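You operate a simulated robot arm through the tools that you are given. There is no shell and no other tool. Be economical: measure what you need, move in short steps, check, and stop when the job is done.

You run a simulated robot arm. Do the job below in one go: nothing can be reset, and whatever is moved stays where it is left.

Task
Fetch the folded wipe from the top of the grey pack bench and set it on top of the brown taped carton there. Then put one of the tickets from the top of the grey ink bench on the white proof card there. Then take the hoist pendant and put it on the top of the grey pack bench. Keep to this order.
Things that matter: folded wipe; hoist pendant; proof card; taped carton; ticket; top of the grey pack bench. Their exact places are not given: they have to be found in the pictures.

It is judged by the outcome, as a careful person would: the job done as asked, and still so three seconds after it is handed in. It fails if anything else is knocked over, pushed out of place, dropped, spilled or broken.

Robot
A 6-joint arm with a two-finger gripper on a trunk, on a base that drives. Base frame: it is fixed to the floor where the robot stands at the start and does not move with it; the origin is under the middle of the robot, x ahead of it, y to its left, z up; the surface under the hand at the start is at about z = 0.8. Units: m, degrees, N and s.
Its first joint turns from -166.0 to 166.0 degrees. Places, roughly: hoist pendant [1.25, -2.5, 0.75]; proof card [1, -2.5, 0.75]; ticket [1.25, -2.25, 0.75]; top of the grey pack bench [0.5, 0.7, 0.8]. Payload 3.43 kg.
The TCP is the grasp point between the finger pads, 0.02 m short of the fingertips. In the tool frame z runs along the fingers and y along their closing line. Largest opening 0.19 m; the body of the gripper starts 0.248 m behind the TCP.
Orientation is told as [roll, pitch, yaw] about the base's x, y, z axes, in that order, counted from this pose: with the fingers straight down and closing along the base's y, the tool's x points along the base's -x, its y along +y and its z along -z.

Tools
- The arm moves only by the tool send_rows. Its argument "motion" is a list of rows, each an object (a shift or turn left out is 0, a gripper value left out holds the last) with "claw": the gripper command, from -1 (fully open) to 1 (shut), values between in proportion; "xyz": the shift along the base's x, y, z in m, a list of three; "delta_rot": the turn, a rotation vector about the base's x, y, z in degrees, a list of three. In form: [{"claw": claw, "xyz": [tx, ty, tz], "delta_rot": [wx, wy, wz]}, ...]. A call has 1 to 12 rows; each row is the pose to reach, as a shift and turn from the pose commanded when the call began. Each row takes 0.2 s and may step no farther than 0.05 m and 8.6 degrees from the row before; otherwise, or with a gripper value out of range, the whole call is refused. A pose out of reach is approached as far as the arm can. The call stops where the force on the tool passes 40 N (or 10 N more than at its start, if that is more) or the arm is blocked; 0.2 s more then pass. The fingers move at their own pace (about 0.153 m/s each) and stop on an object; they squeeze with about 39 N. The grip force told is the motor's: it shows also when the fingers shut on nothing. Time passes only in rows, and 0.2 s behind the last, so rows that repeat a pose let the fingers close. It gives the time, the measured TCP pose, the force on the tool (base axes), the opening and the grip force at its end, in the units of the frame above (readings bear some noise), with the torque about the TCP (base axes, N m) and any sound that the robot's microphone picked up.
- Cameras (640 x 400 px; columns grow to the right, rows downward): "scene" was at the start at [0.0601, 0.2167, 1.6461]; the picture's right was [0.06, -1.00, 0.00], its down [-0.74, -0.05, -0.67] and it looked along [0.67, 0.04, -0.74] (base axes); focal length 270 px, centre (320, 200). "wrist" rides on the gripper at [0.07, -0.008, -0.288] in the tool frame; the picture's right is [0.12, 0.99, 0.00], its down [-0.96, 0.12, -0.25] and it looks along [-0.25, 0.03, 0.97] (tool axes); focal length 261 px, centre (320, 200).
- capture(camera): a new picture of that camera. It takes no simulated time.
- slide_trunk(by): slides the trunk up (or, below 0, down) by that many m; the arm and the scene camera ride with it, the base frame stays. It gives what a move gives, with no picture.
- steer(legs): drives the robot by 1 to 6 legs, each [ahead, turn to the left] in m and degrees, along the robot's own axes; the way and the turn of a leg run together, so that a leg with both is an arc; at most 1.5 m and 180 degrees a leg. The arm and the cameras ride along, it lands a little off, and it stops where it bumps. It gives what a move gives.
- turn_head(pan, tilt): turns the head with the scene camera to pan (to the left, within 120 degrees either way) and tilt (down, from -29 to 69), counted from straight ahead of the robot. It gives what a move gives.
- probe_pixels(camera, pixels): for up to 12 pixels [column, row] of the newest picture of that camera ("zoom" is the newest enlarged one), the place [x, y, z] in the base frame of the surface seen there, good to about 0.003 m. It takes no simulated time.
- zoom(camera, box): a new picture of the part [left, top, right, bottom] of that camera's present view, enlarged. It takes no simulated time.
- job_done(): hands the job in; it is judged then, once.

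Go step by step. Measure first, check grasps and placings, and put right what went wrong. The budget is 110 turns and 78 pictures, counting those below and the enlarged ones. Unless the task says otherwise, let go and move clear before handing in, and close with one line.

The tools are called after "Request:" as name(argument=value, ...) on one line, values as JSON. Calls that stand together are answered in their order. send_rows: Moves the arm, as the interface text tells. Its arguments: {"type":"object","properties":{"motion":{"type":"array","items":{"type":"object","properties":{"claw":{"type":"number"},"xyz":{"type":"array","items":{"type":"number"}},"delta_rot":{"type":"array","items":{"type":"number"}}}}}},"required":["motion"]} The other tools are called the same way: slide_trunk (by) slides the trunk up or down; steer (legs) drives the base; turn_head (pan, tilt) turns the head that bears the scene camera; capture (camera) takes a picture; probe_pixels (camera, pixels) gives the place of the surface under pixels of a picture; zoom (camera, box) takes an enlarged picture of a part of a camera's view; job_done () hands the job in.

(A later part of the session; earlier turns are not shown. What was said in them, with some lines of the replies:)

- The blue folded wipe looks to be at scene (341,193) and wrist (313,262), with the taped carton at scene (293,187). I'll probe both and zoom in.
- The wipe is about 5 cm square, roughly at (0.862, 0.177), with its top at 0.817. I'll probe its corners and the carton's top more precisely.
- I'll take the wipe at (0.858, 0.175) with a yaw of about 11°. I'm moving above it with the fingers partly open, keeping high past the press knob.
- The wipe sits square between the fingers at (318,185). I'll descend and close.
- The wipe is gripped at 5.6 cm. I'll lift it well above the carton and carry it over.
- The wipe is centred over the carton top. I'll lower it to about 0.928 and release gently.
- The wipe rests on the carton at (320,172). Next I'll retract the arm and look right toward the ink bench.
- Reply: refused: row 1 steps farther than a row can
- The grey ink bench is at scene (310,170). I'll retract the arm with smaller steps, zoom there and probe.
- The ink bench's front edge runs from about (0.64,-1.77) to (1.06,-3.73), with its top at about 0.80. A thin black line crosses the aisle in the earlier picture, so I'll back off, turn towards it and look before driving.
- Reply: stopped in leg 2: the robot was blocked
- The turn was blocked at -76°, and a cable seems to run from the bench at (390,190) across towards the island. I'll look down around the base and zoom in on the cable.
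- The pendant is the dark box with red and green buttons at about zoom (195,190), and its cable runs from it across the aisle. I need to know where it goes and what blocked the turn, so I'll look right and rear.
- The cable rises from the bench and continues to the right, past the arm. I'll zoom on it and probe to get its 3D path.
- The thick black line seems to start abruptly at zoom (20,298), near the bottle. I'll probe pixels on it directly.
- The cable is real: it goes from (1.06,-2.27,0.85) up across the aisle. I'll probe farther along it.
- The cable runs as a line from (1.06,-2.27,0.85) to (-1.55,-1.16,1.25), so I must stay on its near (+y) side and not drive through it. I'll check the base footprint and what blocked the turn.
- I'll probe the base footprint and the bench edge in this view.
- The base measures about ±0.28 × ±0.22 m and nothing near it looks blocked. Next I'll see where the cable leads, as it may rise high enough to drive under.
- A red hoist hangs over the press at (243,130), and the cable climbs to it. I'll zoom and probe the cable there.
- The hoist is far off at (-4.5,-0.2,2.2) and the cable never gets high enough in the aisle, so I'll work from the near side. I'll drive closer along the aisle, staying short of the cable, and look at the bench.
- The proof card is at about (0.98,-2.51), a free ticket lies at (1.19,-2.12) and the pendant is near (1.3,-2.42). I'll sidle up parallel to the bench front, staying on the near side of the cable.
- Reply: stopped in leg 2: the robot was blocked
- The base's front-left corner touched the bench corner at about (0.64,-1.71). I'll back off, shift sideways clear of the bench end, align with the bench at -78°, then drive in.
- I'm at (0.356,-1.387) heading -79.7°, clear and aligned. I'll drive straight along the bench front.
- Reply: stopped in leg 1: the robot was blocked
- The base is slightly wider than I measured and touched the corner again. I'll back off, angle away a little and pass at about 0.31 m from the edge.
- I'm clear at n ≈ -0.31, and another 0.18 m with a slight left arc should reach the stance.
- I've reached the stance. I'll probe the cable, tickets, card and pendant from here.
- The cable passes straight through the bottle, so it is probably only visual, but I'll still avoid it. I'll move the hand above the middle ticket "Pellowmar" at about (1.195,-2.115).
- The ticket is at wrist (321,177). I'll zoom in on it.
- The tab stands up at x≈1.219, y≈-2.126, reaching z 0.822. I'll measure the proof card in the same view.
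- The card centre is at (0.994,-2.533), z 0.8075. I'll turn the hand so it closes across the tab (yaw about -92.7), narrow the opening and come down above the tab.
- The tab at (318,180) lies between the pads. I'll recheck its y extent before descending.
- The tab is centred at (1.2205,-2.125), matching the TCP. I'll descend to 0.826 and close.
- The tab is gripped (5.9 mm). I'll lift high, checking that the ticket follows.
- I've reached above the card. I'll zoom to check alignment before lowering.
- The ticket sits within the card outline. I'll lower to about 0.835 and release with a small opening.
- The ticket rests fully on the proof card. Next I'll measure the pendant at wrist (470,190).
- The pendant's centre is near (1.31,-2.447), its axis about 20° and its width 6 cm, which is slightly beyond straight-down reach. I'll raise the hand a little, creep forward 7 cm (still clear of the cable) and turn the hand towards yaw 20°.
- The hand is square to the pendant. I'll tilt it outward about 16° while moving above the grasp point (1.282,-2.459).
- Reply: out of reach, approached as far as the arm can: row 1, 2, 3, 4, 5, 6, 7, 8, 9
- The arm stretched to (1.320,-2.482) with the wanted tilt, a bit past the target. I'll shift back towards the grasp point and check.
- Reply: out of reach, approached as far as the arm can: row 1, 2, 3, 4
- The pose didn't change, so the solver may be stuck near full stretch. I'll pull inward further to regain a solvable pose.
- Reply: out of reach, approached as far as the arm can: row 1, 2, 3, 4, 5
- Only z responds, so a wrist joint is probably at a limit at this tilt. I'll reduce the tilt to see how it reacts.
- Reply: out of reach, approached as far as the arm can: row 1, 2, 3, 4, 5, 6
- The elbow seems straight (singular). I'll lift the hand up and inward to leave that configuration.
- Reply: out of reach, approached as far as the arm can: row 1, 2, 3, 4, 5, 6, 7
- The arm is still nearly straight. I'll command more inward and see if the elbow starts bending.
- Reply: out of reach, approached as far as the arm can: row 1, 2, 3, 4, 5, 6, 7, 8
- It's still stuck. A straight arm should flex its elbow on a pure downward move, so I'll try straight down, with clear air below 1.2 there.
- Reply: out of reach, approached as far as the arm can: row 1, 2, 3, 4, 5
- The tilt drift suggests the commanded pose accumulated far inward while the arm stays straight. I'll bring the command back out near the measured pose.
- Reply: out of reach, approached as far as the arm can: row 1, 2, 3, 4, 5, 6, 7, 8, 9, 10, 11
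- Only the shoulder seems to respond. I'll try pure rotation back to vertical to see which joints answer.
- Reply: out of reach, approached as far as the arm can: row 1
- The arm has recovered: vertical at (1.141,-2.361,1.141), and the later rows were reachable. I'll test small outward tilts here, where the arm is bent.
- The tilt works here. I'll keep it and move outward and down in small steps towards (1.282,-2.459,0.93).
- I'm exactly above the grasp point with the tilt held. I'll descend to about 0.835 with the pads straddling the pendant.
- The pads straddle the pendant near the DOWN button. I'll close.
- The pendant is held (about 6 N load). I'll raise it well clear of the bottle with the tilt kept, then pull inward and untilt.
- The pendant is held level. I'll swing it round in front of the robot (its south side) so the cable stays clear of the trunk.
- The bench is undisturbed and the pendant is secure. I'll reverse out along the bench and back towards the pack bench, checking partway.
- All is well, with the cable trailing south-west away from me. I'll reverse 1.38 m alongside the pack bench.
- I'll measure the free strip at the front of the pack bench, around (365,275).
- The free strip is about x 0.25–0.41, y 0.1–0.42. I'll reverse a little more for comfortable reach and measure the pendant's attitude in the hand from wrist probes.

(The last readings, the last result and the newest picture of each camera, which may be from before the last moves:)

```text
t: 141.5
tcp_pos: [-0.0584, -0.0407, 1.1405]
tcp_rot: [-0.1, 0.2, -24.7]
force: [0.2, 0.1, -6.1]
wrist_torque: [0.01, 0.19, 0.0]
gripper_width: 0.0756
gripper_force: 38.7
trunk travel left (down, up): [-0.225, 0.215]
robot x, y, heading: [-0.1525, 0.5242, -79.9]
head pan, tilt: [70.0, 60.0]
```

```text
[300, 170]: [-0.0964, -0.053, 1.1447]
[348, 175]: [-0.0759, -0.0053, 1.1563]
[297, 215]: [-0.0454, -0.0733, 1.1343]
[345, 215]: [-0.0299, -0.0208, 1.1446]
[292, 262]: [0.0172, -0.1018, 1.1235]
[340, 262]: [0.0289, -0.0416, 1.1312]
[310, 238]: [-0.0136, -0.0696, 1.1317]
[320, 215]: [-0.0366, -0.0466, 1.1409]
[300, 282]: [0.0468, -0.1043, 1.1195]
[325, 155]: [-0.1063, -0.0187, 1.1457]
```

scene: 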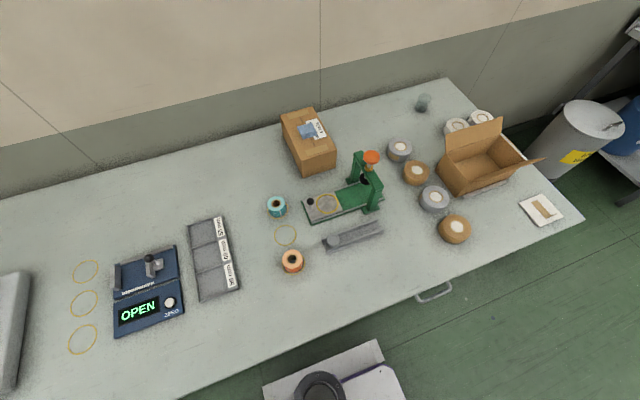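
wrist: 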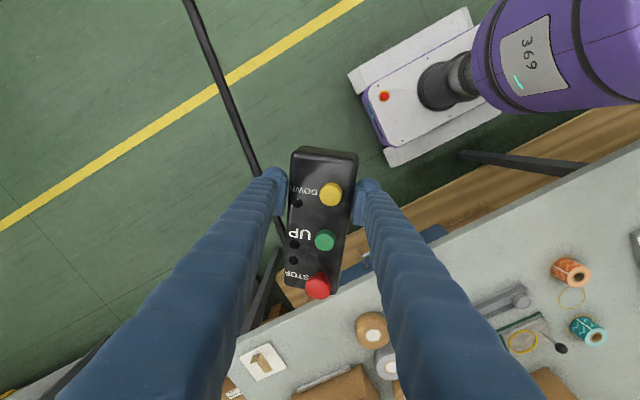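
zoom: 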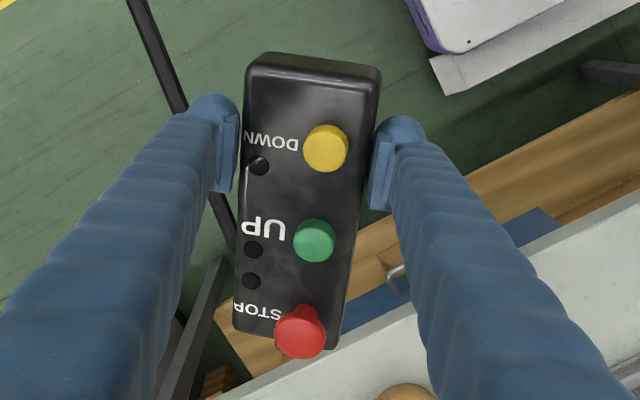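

Probes show the pendant is tilted in the hand exactly by the grasp tilt (12.6° across, 10° along), so I'll restore that tilt when setting it down. First I'll swing over the free strip with yaw -79°.

Request:
send_rows(motion=[{"claw": 1, "xyz": [0.034, 0.03, 0], "delta_rot": [0, 0, -5]}, {"xyz": [0.068, 0.06, 0], "delta_rot": [0, 0, -10]}, {"xyz": [0.102, 0.091, 0], "delta_rot": [0, 0, -15]}, {"xyz": [0.136, 0.122, 0], "delta_rot": [0, 0, -20]}, {"xyz": [0.17, 0.153, 0], "delta_rot": [0, 0, -25]}, {"xyz": [0.204, 0.183, 0], "delta_rot": [0, 0, -30]}, {"xyz": [0.238, 0.214, 0], "delta_rot": [0, 0, -35]}, {"xyz": [0.272, 0.244, 0], "delta_rot": [0, 0, -40]}, {"xyz": [0.306, 0.275, 0], "delta_rot": [0, 0, -45]}, {"xyz": [0.34, 0.305, 0], "delta_rot": [0, 0, -50]}, {"xyz": [0.372, 0.335, 0], "delta_rot": [0, 0, -54.4]}, {"xyz": [0.372, 0.335, 0], "delta_rot": [0, 0, -54.4]}])

```text
t: 144.1
tcp_pos: [0.3131, 0.29, 1.1426]
tcp_rot: [0.1, 0.2, -79.0]
force: [-1.6, -2.8, -5.9]
wrist_torque: [0.71, -0.21, -0.05]
gripper_width: 0.0742
gripper_force: 39.3
trunk travel left (down, up): [-0.225, 0.215]
robot x, y, heading: [-0.1484, 0.5226, -79.7]
head pan, tilt: [70.0, 60.0]
```

There's a side pull of about 3 N, possibly the cable. I'll look before lowering.

Request:
capture(camera="wrist")

Request:
capture(camera="scene")

Request:
send_rows(motion=[{"claw": 1, "xyz": [0, 0, 0]}])

```text
18 pictures are left
```

wrist: 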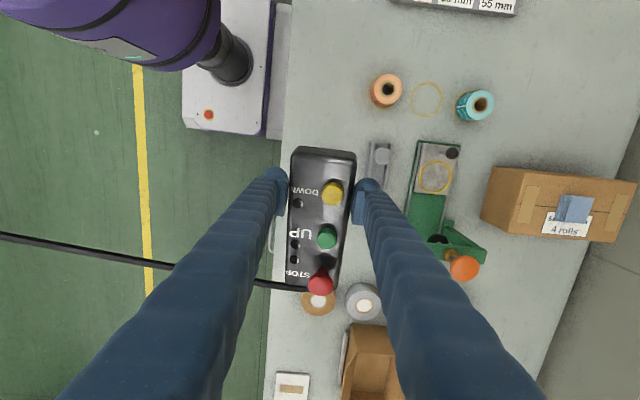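

```text
17 pictures are left
```

scene: 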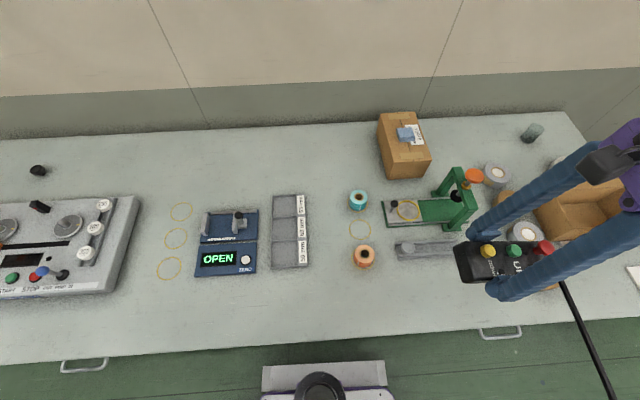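

```text
t: 144.5
tcp_pos: [0.3163, 0.2926, 1.1406]
tcp_rot: [-0.2, 0.3, -79.1]
force: [1.4, -0.2, -6.8]
wrist_torque: [0.34, 0.21, 0.01]
gripper_width: 0.0744
gripper_force: 38.9
trunk travel left (down, up): [-0.225, 0.215]
robot x, y, heading: [-0.1493, 0.5249, -80.0]
head pan, tilt: [70.0, 60.0]
```

The pull was transient. I'll re-probe the pendant's top surface to get its present tilt in the hand.

Request:
capture(camera="wrist")

Request:
probe_pixels(camera="wrist", pixels=[[300, 168], [345, 170], [297, 220], [345, 215], [294, 260], [336, 258], [310, 255], [305, 180], [326, 160], [300, 282]])

```text
16 pictures are left
```

wrist: 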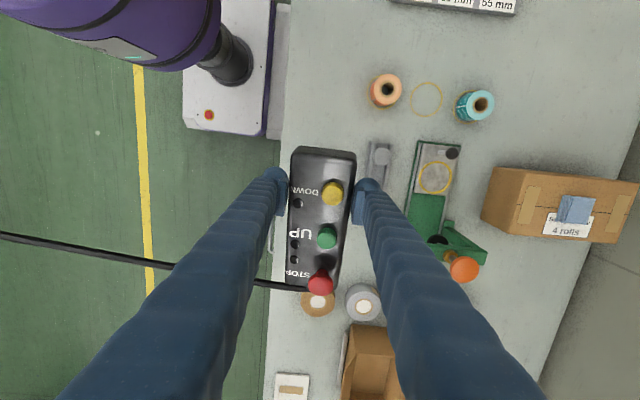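

```text
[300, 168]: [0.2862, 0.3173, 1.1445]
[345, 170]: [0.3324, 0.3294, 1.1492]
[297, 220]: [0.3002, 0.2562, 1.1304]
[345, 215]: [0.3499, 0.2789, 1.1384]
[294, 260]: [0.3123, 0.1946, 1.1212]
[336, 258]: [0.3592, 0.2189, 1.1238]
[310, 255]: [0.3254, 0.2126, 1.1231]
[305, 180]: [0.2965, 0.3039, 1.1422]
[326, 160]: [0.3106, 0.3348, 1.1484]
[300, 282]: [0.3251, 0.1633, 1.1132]
```

The pendant has partly aligned with the pads and is now about 10.5° nose-down along its length and 4° across. I'll correct that tilt while lowering to just above the bench.

Request:
send_rows(motion=[{"claw": 1, "xyz": [0, 0, -0.04], "delta_rot": [-3.5, 0.5, 0]}, {"xyz": [0, 0, -0.08], "delta_rot": [-7, 1.0, 0]}, {"xyz": [0, 0, -0.12], "delta_rot": [-11, 1.6, 0]}, {"xyz": [0, 0, -0.16], "delta_rot": [-11, 1.6, 0]}, {"xyz": [0, 0, -0.2], "delta_rot": [-11, 1.6, 0]}, {"xyz": [0, 0, -0.235], "delta_rot": [-11, 1.6, 0]}, {"xyz": [0, 0, -0.26], "delta_rot": [-11, 1.6, 0]}, {"xyz": [0, 0, -0.26], "delta_rot": [-11, 1.6, 0]}])

Request:
capture(camera="wrist")

Request:
probe_pixels(camera="wrist", pixels=[[300, 168], [345, 170], [297, 220], [345, 215], [294, 260], [336, 258], [310, 255], [305, 180], [326, 160], [300, 282]])

```text
t: 145.9
tcp_pos: [0.3599, 0.2609, 1.028]
tcp_rot: [6.3, -14.8, -83.2]
force: [-0.7, -0.9, -6.0]
wrist_torque: [0.32, -0.03, 0.03]
gripper_width: 0.0742
gripper_force: 38.9
trunk travel left (down, up): [-0.225, 0.215]
robot x, y, heading: [-0.1534, 0.5262, -80.0]
head pan, tilt: [70.0, 60.0]
stopped in row 6: the arm was blocked; the commanded pose is now the measured one
```

```text
15 pictures are left
```

wrist: 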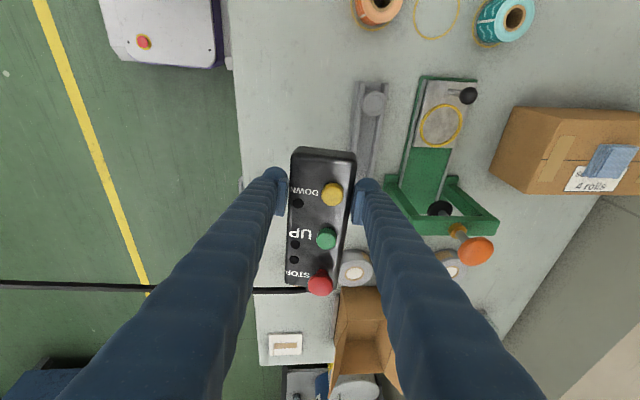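

```text
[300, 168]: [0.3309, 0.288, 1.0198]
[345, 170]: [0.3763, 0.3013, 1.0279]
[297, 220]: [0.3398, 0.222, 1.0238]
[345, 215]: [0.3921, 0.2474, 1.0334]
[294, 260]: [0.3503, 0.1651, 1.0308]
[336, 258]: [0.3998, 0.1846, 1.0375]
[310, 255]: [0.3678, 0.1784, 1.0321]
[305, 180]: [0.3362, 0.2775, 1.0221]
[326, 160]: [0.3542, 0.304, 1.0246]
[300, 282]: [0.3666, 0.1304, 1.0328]
```

The arm was blocked at z 1.03, probably against its own body because the target is too close in. I'll raise the hand again and untilt, then back the robot farther off.

Request:
send_rows(motion=[{"claw": 1, "xyz": [0, 0, 0.03]}, {"xyz": [0, 0, 0.07]}, {"xyz": [0, 0, 0.11]}, {"xyz": [0, 0, 0.15]}, {"xyz": [0, 0, 0.15]}])

Request:
steer(legs=[[0, 7], [-0.38, 0], [0, 18]])

Request:
capture(camera="wrist")

```text
t: 147.3
tcp_pos: [0.3348, 0.2205, 1.1613]
tcp_rot: [4.6, -14.1, -87.5]
force: [0.4, 0.4, -6.7]
wrist_torque: [0.36, 0.06, 0.0]
gripper_width: 0.0743
gripper_force: 38.9
trunk travel left (down, up): [-0.225, 0.215]
robot x, y, heading: [-0.1499, 0.5229, -79.8]
head pan, tilt: [70.0, 60.0]
stopped in row 5: the arm was blocked; the commanded pose is now the measured one
```

```text
t: 152.5
tcp_pos: [0.3043, 0.8263, 1.1607]
tcp_rot: [4.5, -14.1, -61.8]
force: [0.0, 0.4, -6.7]
wrist_torque: [0.25, 0.25, -0.03]
gripper_width: 0.0742
gripper_force: 39.5
trunk travel left (down, up): [-0.225, 0.215]
robot x, y, heading: [-0.2737, 0.8828, -54.5]
head pan, tilt: [70.0, 60.0]
```

```text
14 pictures are left
```

wrist: 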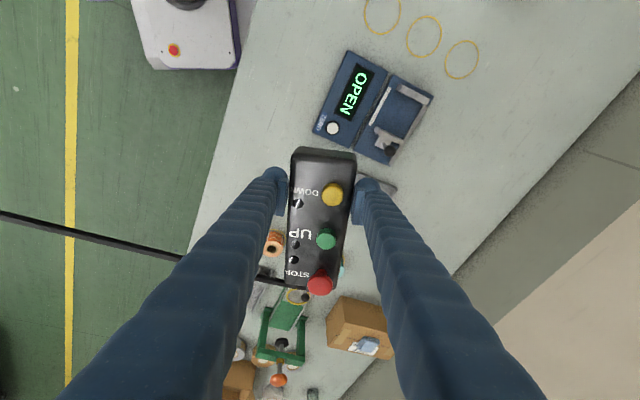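

The robot is now at (-0.27,0.88) heading -54.5°, giving a comfortable 0.83 m reach to the spot. I'll first correct the tilt, then carry the pendant over the strip.

Request:
send_rows(motion=[{"claw": 1, "xyz": [0, 0, 0], "delta_rot": [0, 4.5, 0]}, {"xyz": [0, 0, 0], "delta_rot": [-0.1, 9, 0]}, {"xyz": [0, 0, 0], "delta_rot": [-0.1, 9, 0]}])

Request:
send_rows(motion=[{"claw": 1, "xyz": [0.002, -0.048, 0], "delta_rot": [0, 0, -1.6]}, {"xyz": [0.003, -0.096, 0], "delta_rot": [0, 0, -3.2]}, {"xyz": [0.005, -0.144, 0], "delta_rot": [0, 0, -4.8]}, {"xyz": [0.006, -0.192, 0], "delta_rot": [0, 0, -6.4]}, {"xyz": [0.007, -0.24, 0], "delta_rot": [0, 0, -8]}, {"xyz": [0.008, -0.288, 0], "delta_rot": [0, 0, -9.6]}, {"xyz": [0.009, -0.336, 0], "delta_rot": [0, 0, -11.2]}, {"xyz": [0.01, -0.384, 0], "delta_rot": [0, 0, -12.8]}, {"xyz": [0.011, -0.432, 0], "delta_rot": [0, 0, -14.4]}, {"xyz": [0.012, -0.48, 0], "delta_rot": [0, 0, -16]}, {"xyz": [0.013, -0.525, 0], "delta_rot": [0, 0, -17]}, {"xyz": [0.013, -0.534, 0], "delta_rot": [0, 0, -17]}])

Request:
capture(camera="wrist")

Request:
probe_pixels(camera="wrist", pixels=[[300, 168], [345, 170], [297, 220], [345, 215], [294, 260], [336, 258], [310, 255], [305, 180], [300, 282]])

```text
t: 153.3
tcp_pos: [0.3018, 0.8256, 1.1611]
tcp_rot: [-3.5, -9.8, -60.1]
force: [0.1, 0.1, -6.7]
wrist_torque: [0.18, 0.18, -0.03]
gripper_width: 0.0743
gripper_force: 39.4
trunk travel left (down, up): [-0.225, 0.215]
robot x, y, heading: [-0.2725, 0.8808, -54.4]
head pan, tilt: [70.0, 60.0]
```

```text
t: 155.9
tcp_pos: [0.3167, 0.2909, 1.1615]
tcp_rot: [-3.5, -9.7, -77.0]
force: [-0.5, 0.0, -5.5]
wrist_torque: [0.32, 0.01, -0.01]
gripper_width: 0.0742
gripper_force: 39.3
trunk travel left (down, up): [-0.225, 0.215]
robot x, y, heading: [-0.2763, 0.8836, -54.7]
head pan, tilt: [70.0, 60.0]
```

```text
13 pictures are left
```

wrist: 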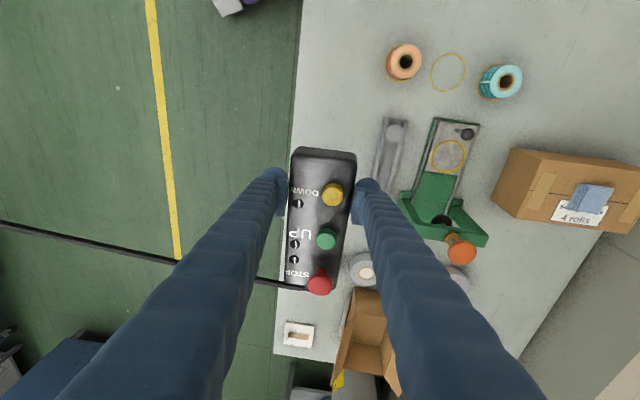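

```text
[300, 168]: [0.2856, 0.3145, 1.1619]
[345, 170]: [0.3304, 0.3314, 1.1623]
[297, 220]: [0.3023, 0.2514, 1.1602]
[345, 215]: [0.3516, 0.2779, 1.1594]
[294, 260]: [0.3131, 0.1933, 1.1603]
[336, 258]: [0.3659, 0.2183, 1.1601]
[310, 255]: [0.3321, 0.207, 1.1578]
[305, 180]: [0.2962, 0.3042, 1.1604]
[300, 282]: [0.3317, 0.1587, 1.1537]
```

The pendant is level (top points all about 1.160) and over the free strip. I'll lower to just above the bench.

Request:
send_rows(motion=[{"claw": 1, "xyz": [0, 0, -0.045]}, {"xyz": [0, 0, -0.09]}, {"xyz": [0, 0, -0.135]}, {"xyz": [0, 0, -0.18]}, {"xyz": [0, 0, -0.225]}, {"xyz": [0, 0, -0.26]}, {"xyz": [0, 0, -0.285]}, {"xyz": [0, 0, -0.3]}, {"xyz": [0, 0, -0.308]}, {"xyz": [0, 0, -0.308]}])

Request:
capture(camera="wrist")

```text
t: 158.1
tcp_pos: [0.3157, 0.2922, 0.851]
tcp_rot: [-3.4, -9.8, -77.1]
force: [-0.2, 0.9, -7.2]
wrist_torque: [0.27, 0.1, 0.01]
gripper_width: 0.0741
gripper_force: 39.4
trunk travel left (down, up): [-0.225, 0.215]
robot x, y, heading: [-0.2776, 0.8831, -54.9]
head pan, tilt: [70.0, 60.0]
```

```text
12 pictures are left
```

wrist: 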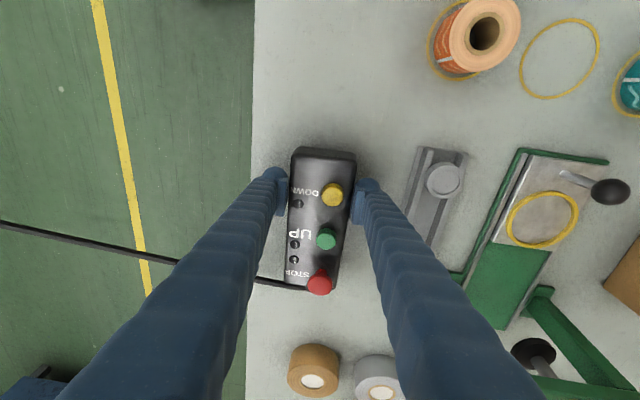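

Everything is clear around it and no contact yet. I'll lower slowly until the weight is taken.

Request:
send_rows(motion=[{"claw": 1, "xyz": [0, 0, -0.004]}, {"xyz": [0, 0, -0.007]}, {"xyz": [0, 0, -0.009]}, {"xyz": [0, 0, -0.009]}])

```text
t: 159.1
tcp_pos: [0.3173, 0.2918, 0.8441]
tcp_rot: [-3.4, -9.8, -77.1]
force: [-1.2, 2.4, 6.1]
wrist_torque: [-1.1, -0.56, 0.09]
gripper_width: 0.0741
gripper_force: 38.6
trunk travel left (down, up): [-0.225, 0.215]
robot x, y, heading: [-0.2715, 0.8786, -54.8]
head pan, tilt: [70.0, 60.0]
```

The bench now bears the weight (Fz +6 N). I'll release gently and lift away.

Request:
send_rows(motion=[{"claw": 0.15, "xyz": [0, 0, 0]}, {"claw": 0.05, "xyz": [0, 0, 0]}, {"claw": 0.0, "xyz": [0, 0, 0]}, {"claw": 0.0, "xyz": [0, 0.003, 0.015]}, {"claw": 0.0, "xyz": [0, 0.009, 0.05]}, {"claw": 0.0, "xyz": [0, 0.017, 0.095]}, {"xyz": [0, 0.024, 0.14]}, {"xyz": [0, 0.032, 0.185]}, {"xyz": [0, 0.04, 0.23]}, {"xyz": [0, 0.04, 0.27]}])

Request:
capture(camera="wrist")

Request:
capture(camera="scene")

```text
t: 161.3
tcp_pos: [0.3162, 0.3333, 1.1145]
tcp_rot: [-3.6, -9.8, -77.1]
force: [0.1, 0.2, 0.3]
wrist_torque: [-0.03, 0.04, -0.02]
gripper_width: 0.0953
gripper_force: 0.1
trunk travel left (down, up): [-0.225, 0.215]
robot x, y, heading: [-0.274, 0.8777, -54.7]
head pan, tilt: [70.0, 60.0]
```

```text
11 pictures are left
```

wrist: 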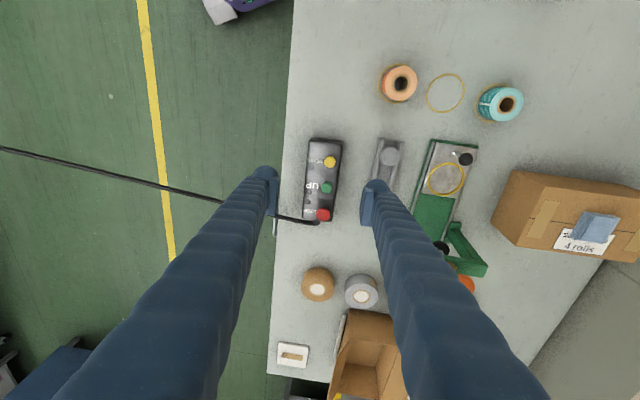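

```text
10 pictures are left
```

scene: 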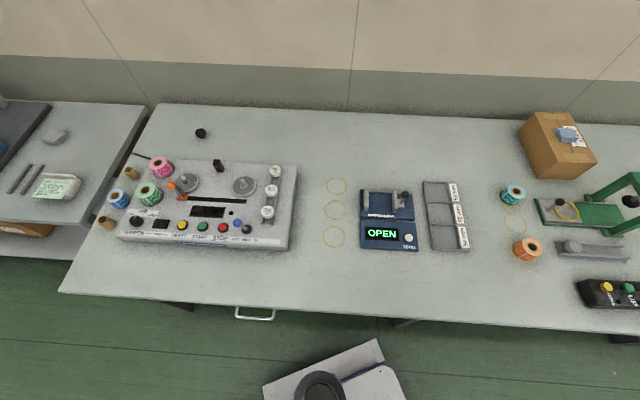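

The pendant lies flat on the bench and the wipe is still on the carton. I'll draw the hand back, let time pass and check that the pendant doesn't creep.

Request:
probe_pixels(camera="wrist", pixels=[[315, 180], [318, 145], [310, 215], [590, 225]])

Request:
send_rows(motion=[{"xyz": [-0.01, 0.04, 0.02]}, {"xyz": [-0.02, 0.08, 0.04]}, {"xyz": [-0.03, 0.12, 0.06]}, {"xyz": [-0.04, 0.16, 0.08]}, {"xyz": [-0.05, 0.2, 0.1]}, {"xyz": [-0.05, 0.2, 0.1]}, {"xyz": [-0.05, 0.2, 0.1]}, {"xyz": [-0.05, 0.2, 0.1]}, {"xyz": [-0.05, 0.2, 0.1]}, {"xyz": [-0.05, 0.2, 0.1]}, {"xyz": [-0.05, 0.2, 0.1]}, {"xyz": [-0.05, 0.2, 0.1]}])

Request:
turn_head(pan=40, tilt=50)

Request:
capture(camera="scene")

Request:
capture(camera="wrist")

```text
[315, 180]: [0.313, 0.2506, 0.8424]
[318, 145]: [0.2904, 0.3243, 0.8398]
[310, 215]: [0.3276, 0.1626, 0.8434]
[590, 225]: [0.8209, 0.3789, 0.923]
```

```text
t: 163.9
tcp_pos: [0.2675, 0.5333, 1.213]
tcp_rot: [-3.4, -9.8, -77.0]
force: [0.4, -0.1, 0.3]
wrist_torque: [0.0, -0.01, -0.05]
gripper_width: 0.0948
gripper_force: 0.0
trunk travel left (down, up): [-0.225, 0.215]
robot x, y, heading: [-0.2746, 0.8809, -54.5]
head pan, tilt: [70.0, 60.0]
```

```text
t: 164.9
tcp_pos: [0.2685, 0.5325, 1.2132]
tcp_rot: [-3.6, -9.8, -77.1]
force: [0.4, -0.4, 0.7]
wrist_torque: [0.02, -0.02, 0.01]
gripper_width: 0.0948
gripper_force: 0.0
trunk travel left (down, up): [-0.225, 0.215]
robot x, y, heading: [-0.2747, 0.8788, -54.6]
head pan, tilt: [40.0, 50.0]
```

```text
9 pictures are left
```

scene: 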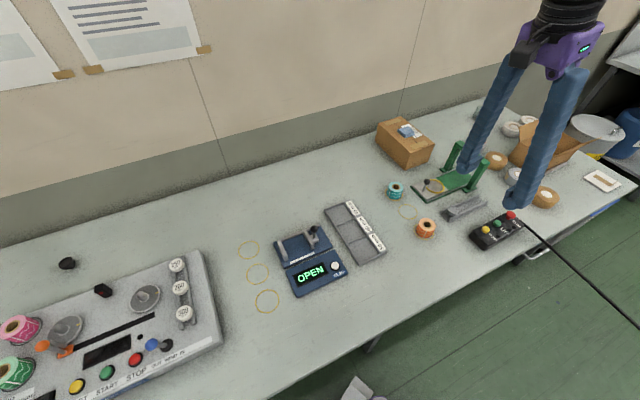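

```text
8 pictures are left
```

wrist: 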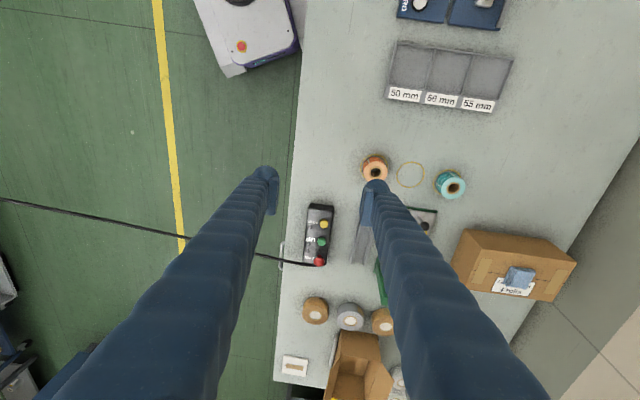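

I'll confirm the pendant's position hasn't changed.

Request:
probe_pixels(camera="wrist", pixels=[[318, 207], [316, 232], [310, 262], [517, 275]])

```text
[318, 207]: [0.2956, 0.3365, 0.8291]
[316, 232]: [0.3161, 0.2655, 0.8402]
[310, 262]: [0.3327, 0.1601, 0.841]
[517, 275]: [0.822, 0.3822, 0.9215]
```

The pendant is lying steady on the pack bench. The wipe is on the carton, the ticket is on the proof card, and the hand is clear, so I'm handing in.

Request:
job_done()

```text
The job is handed in.
```

All three steps are done in the order you asked: the folded wipe is on the taped carton, the "Pellowmar" ticket is on the proof card, and the hoist pendant lies flat on the pack bench. While driving, the robot's base bumped the ink bench corner twice, but nothing on the bench appeared to move.
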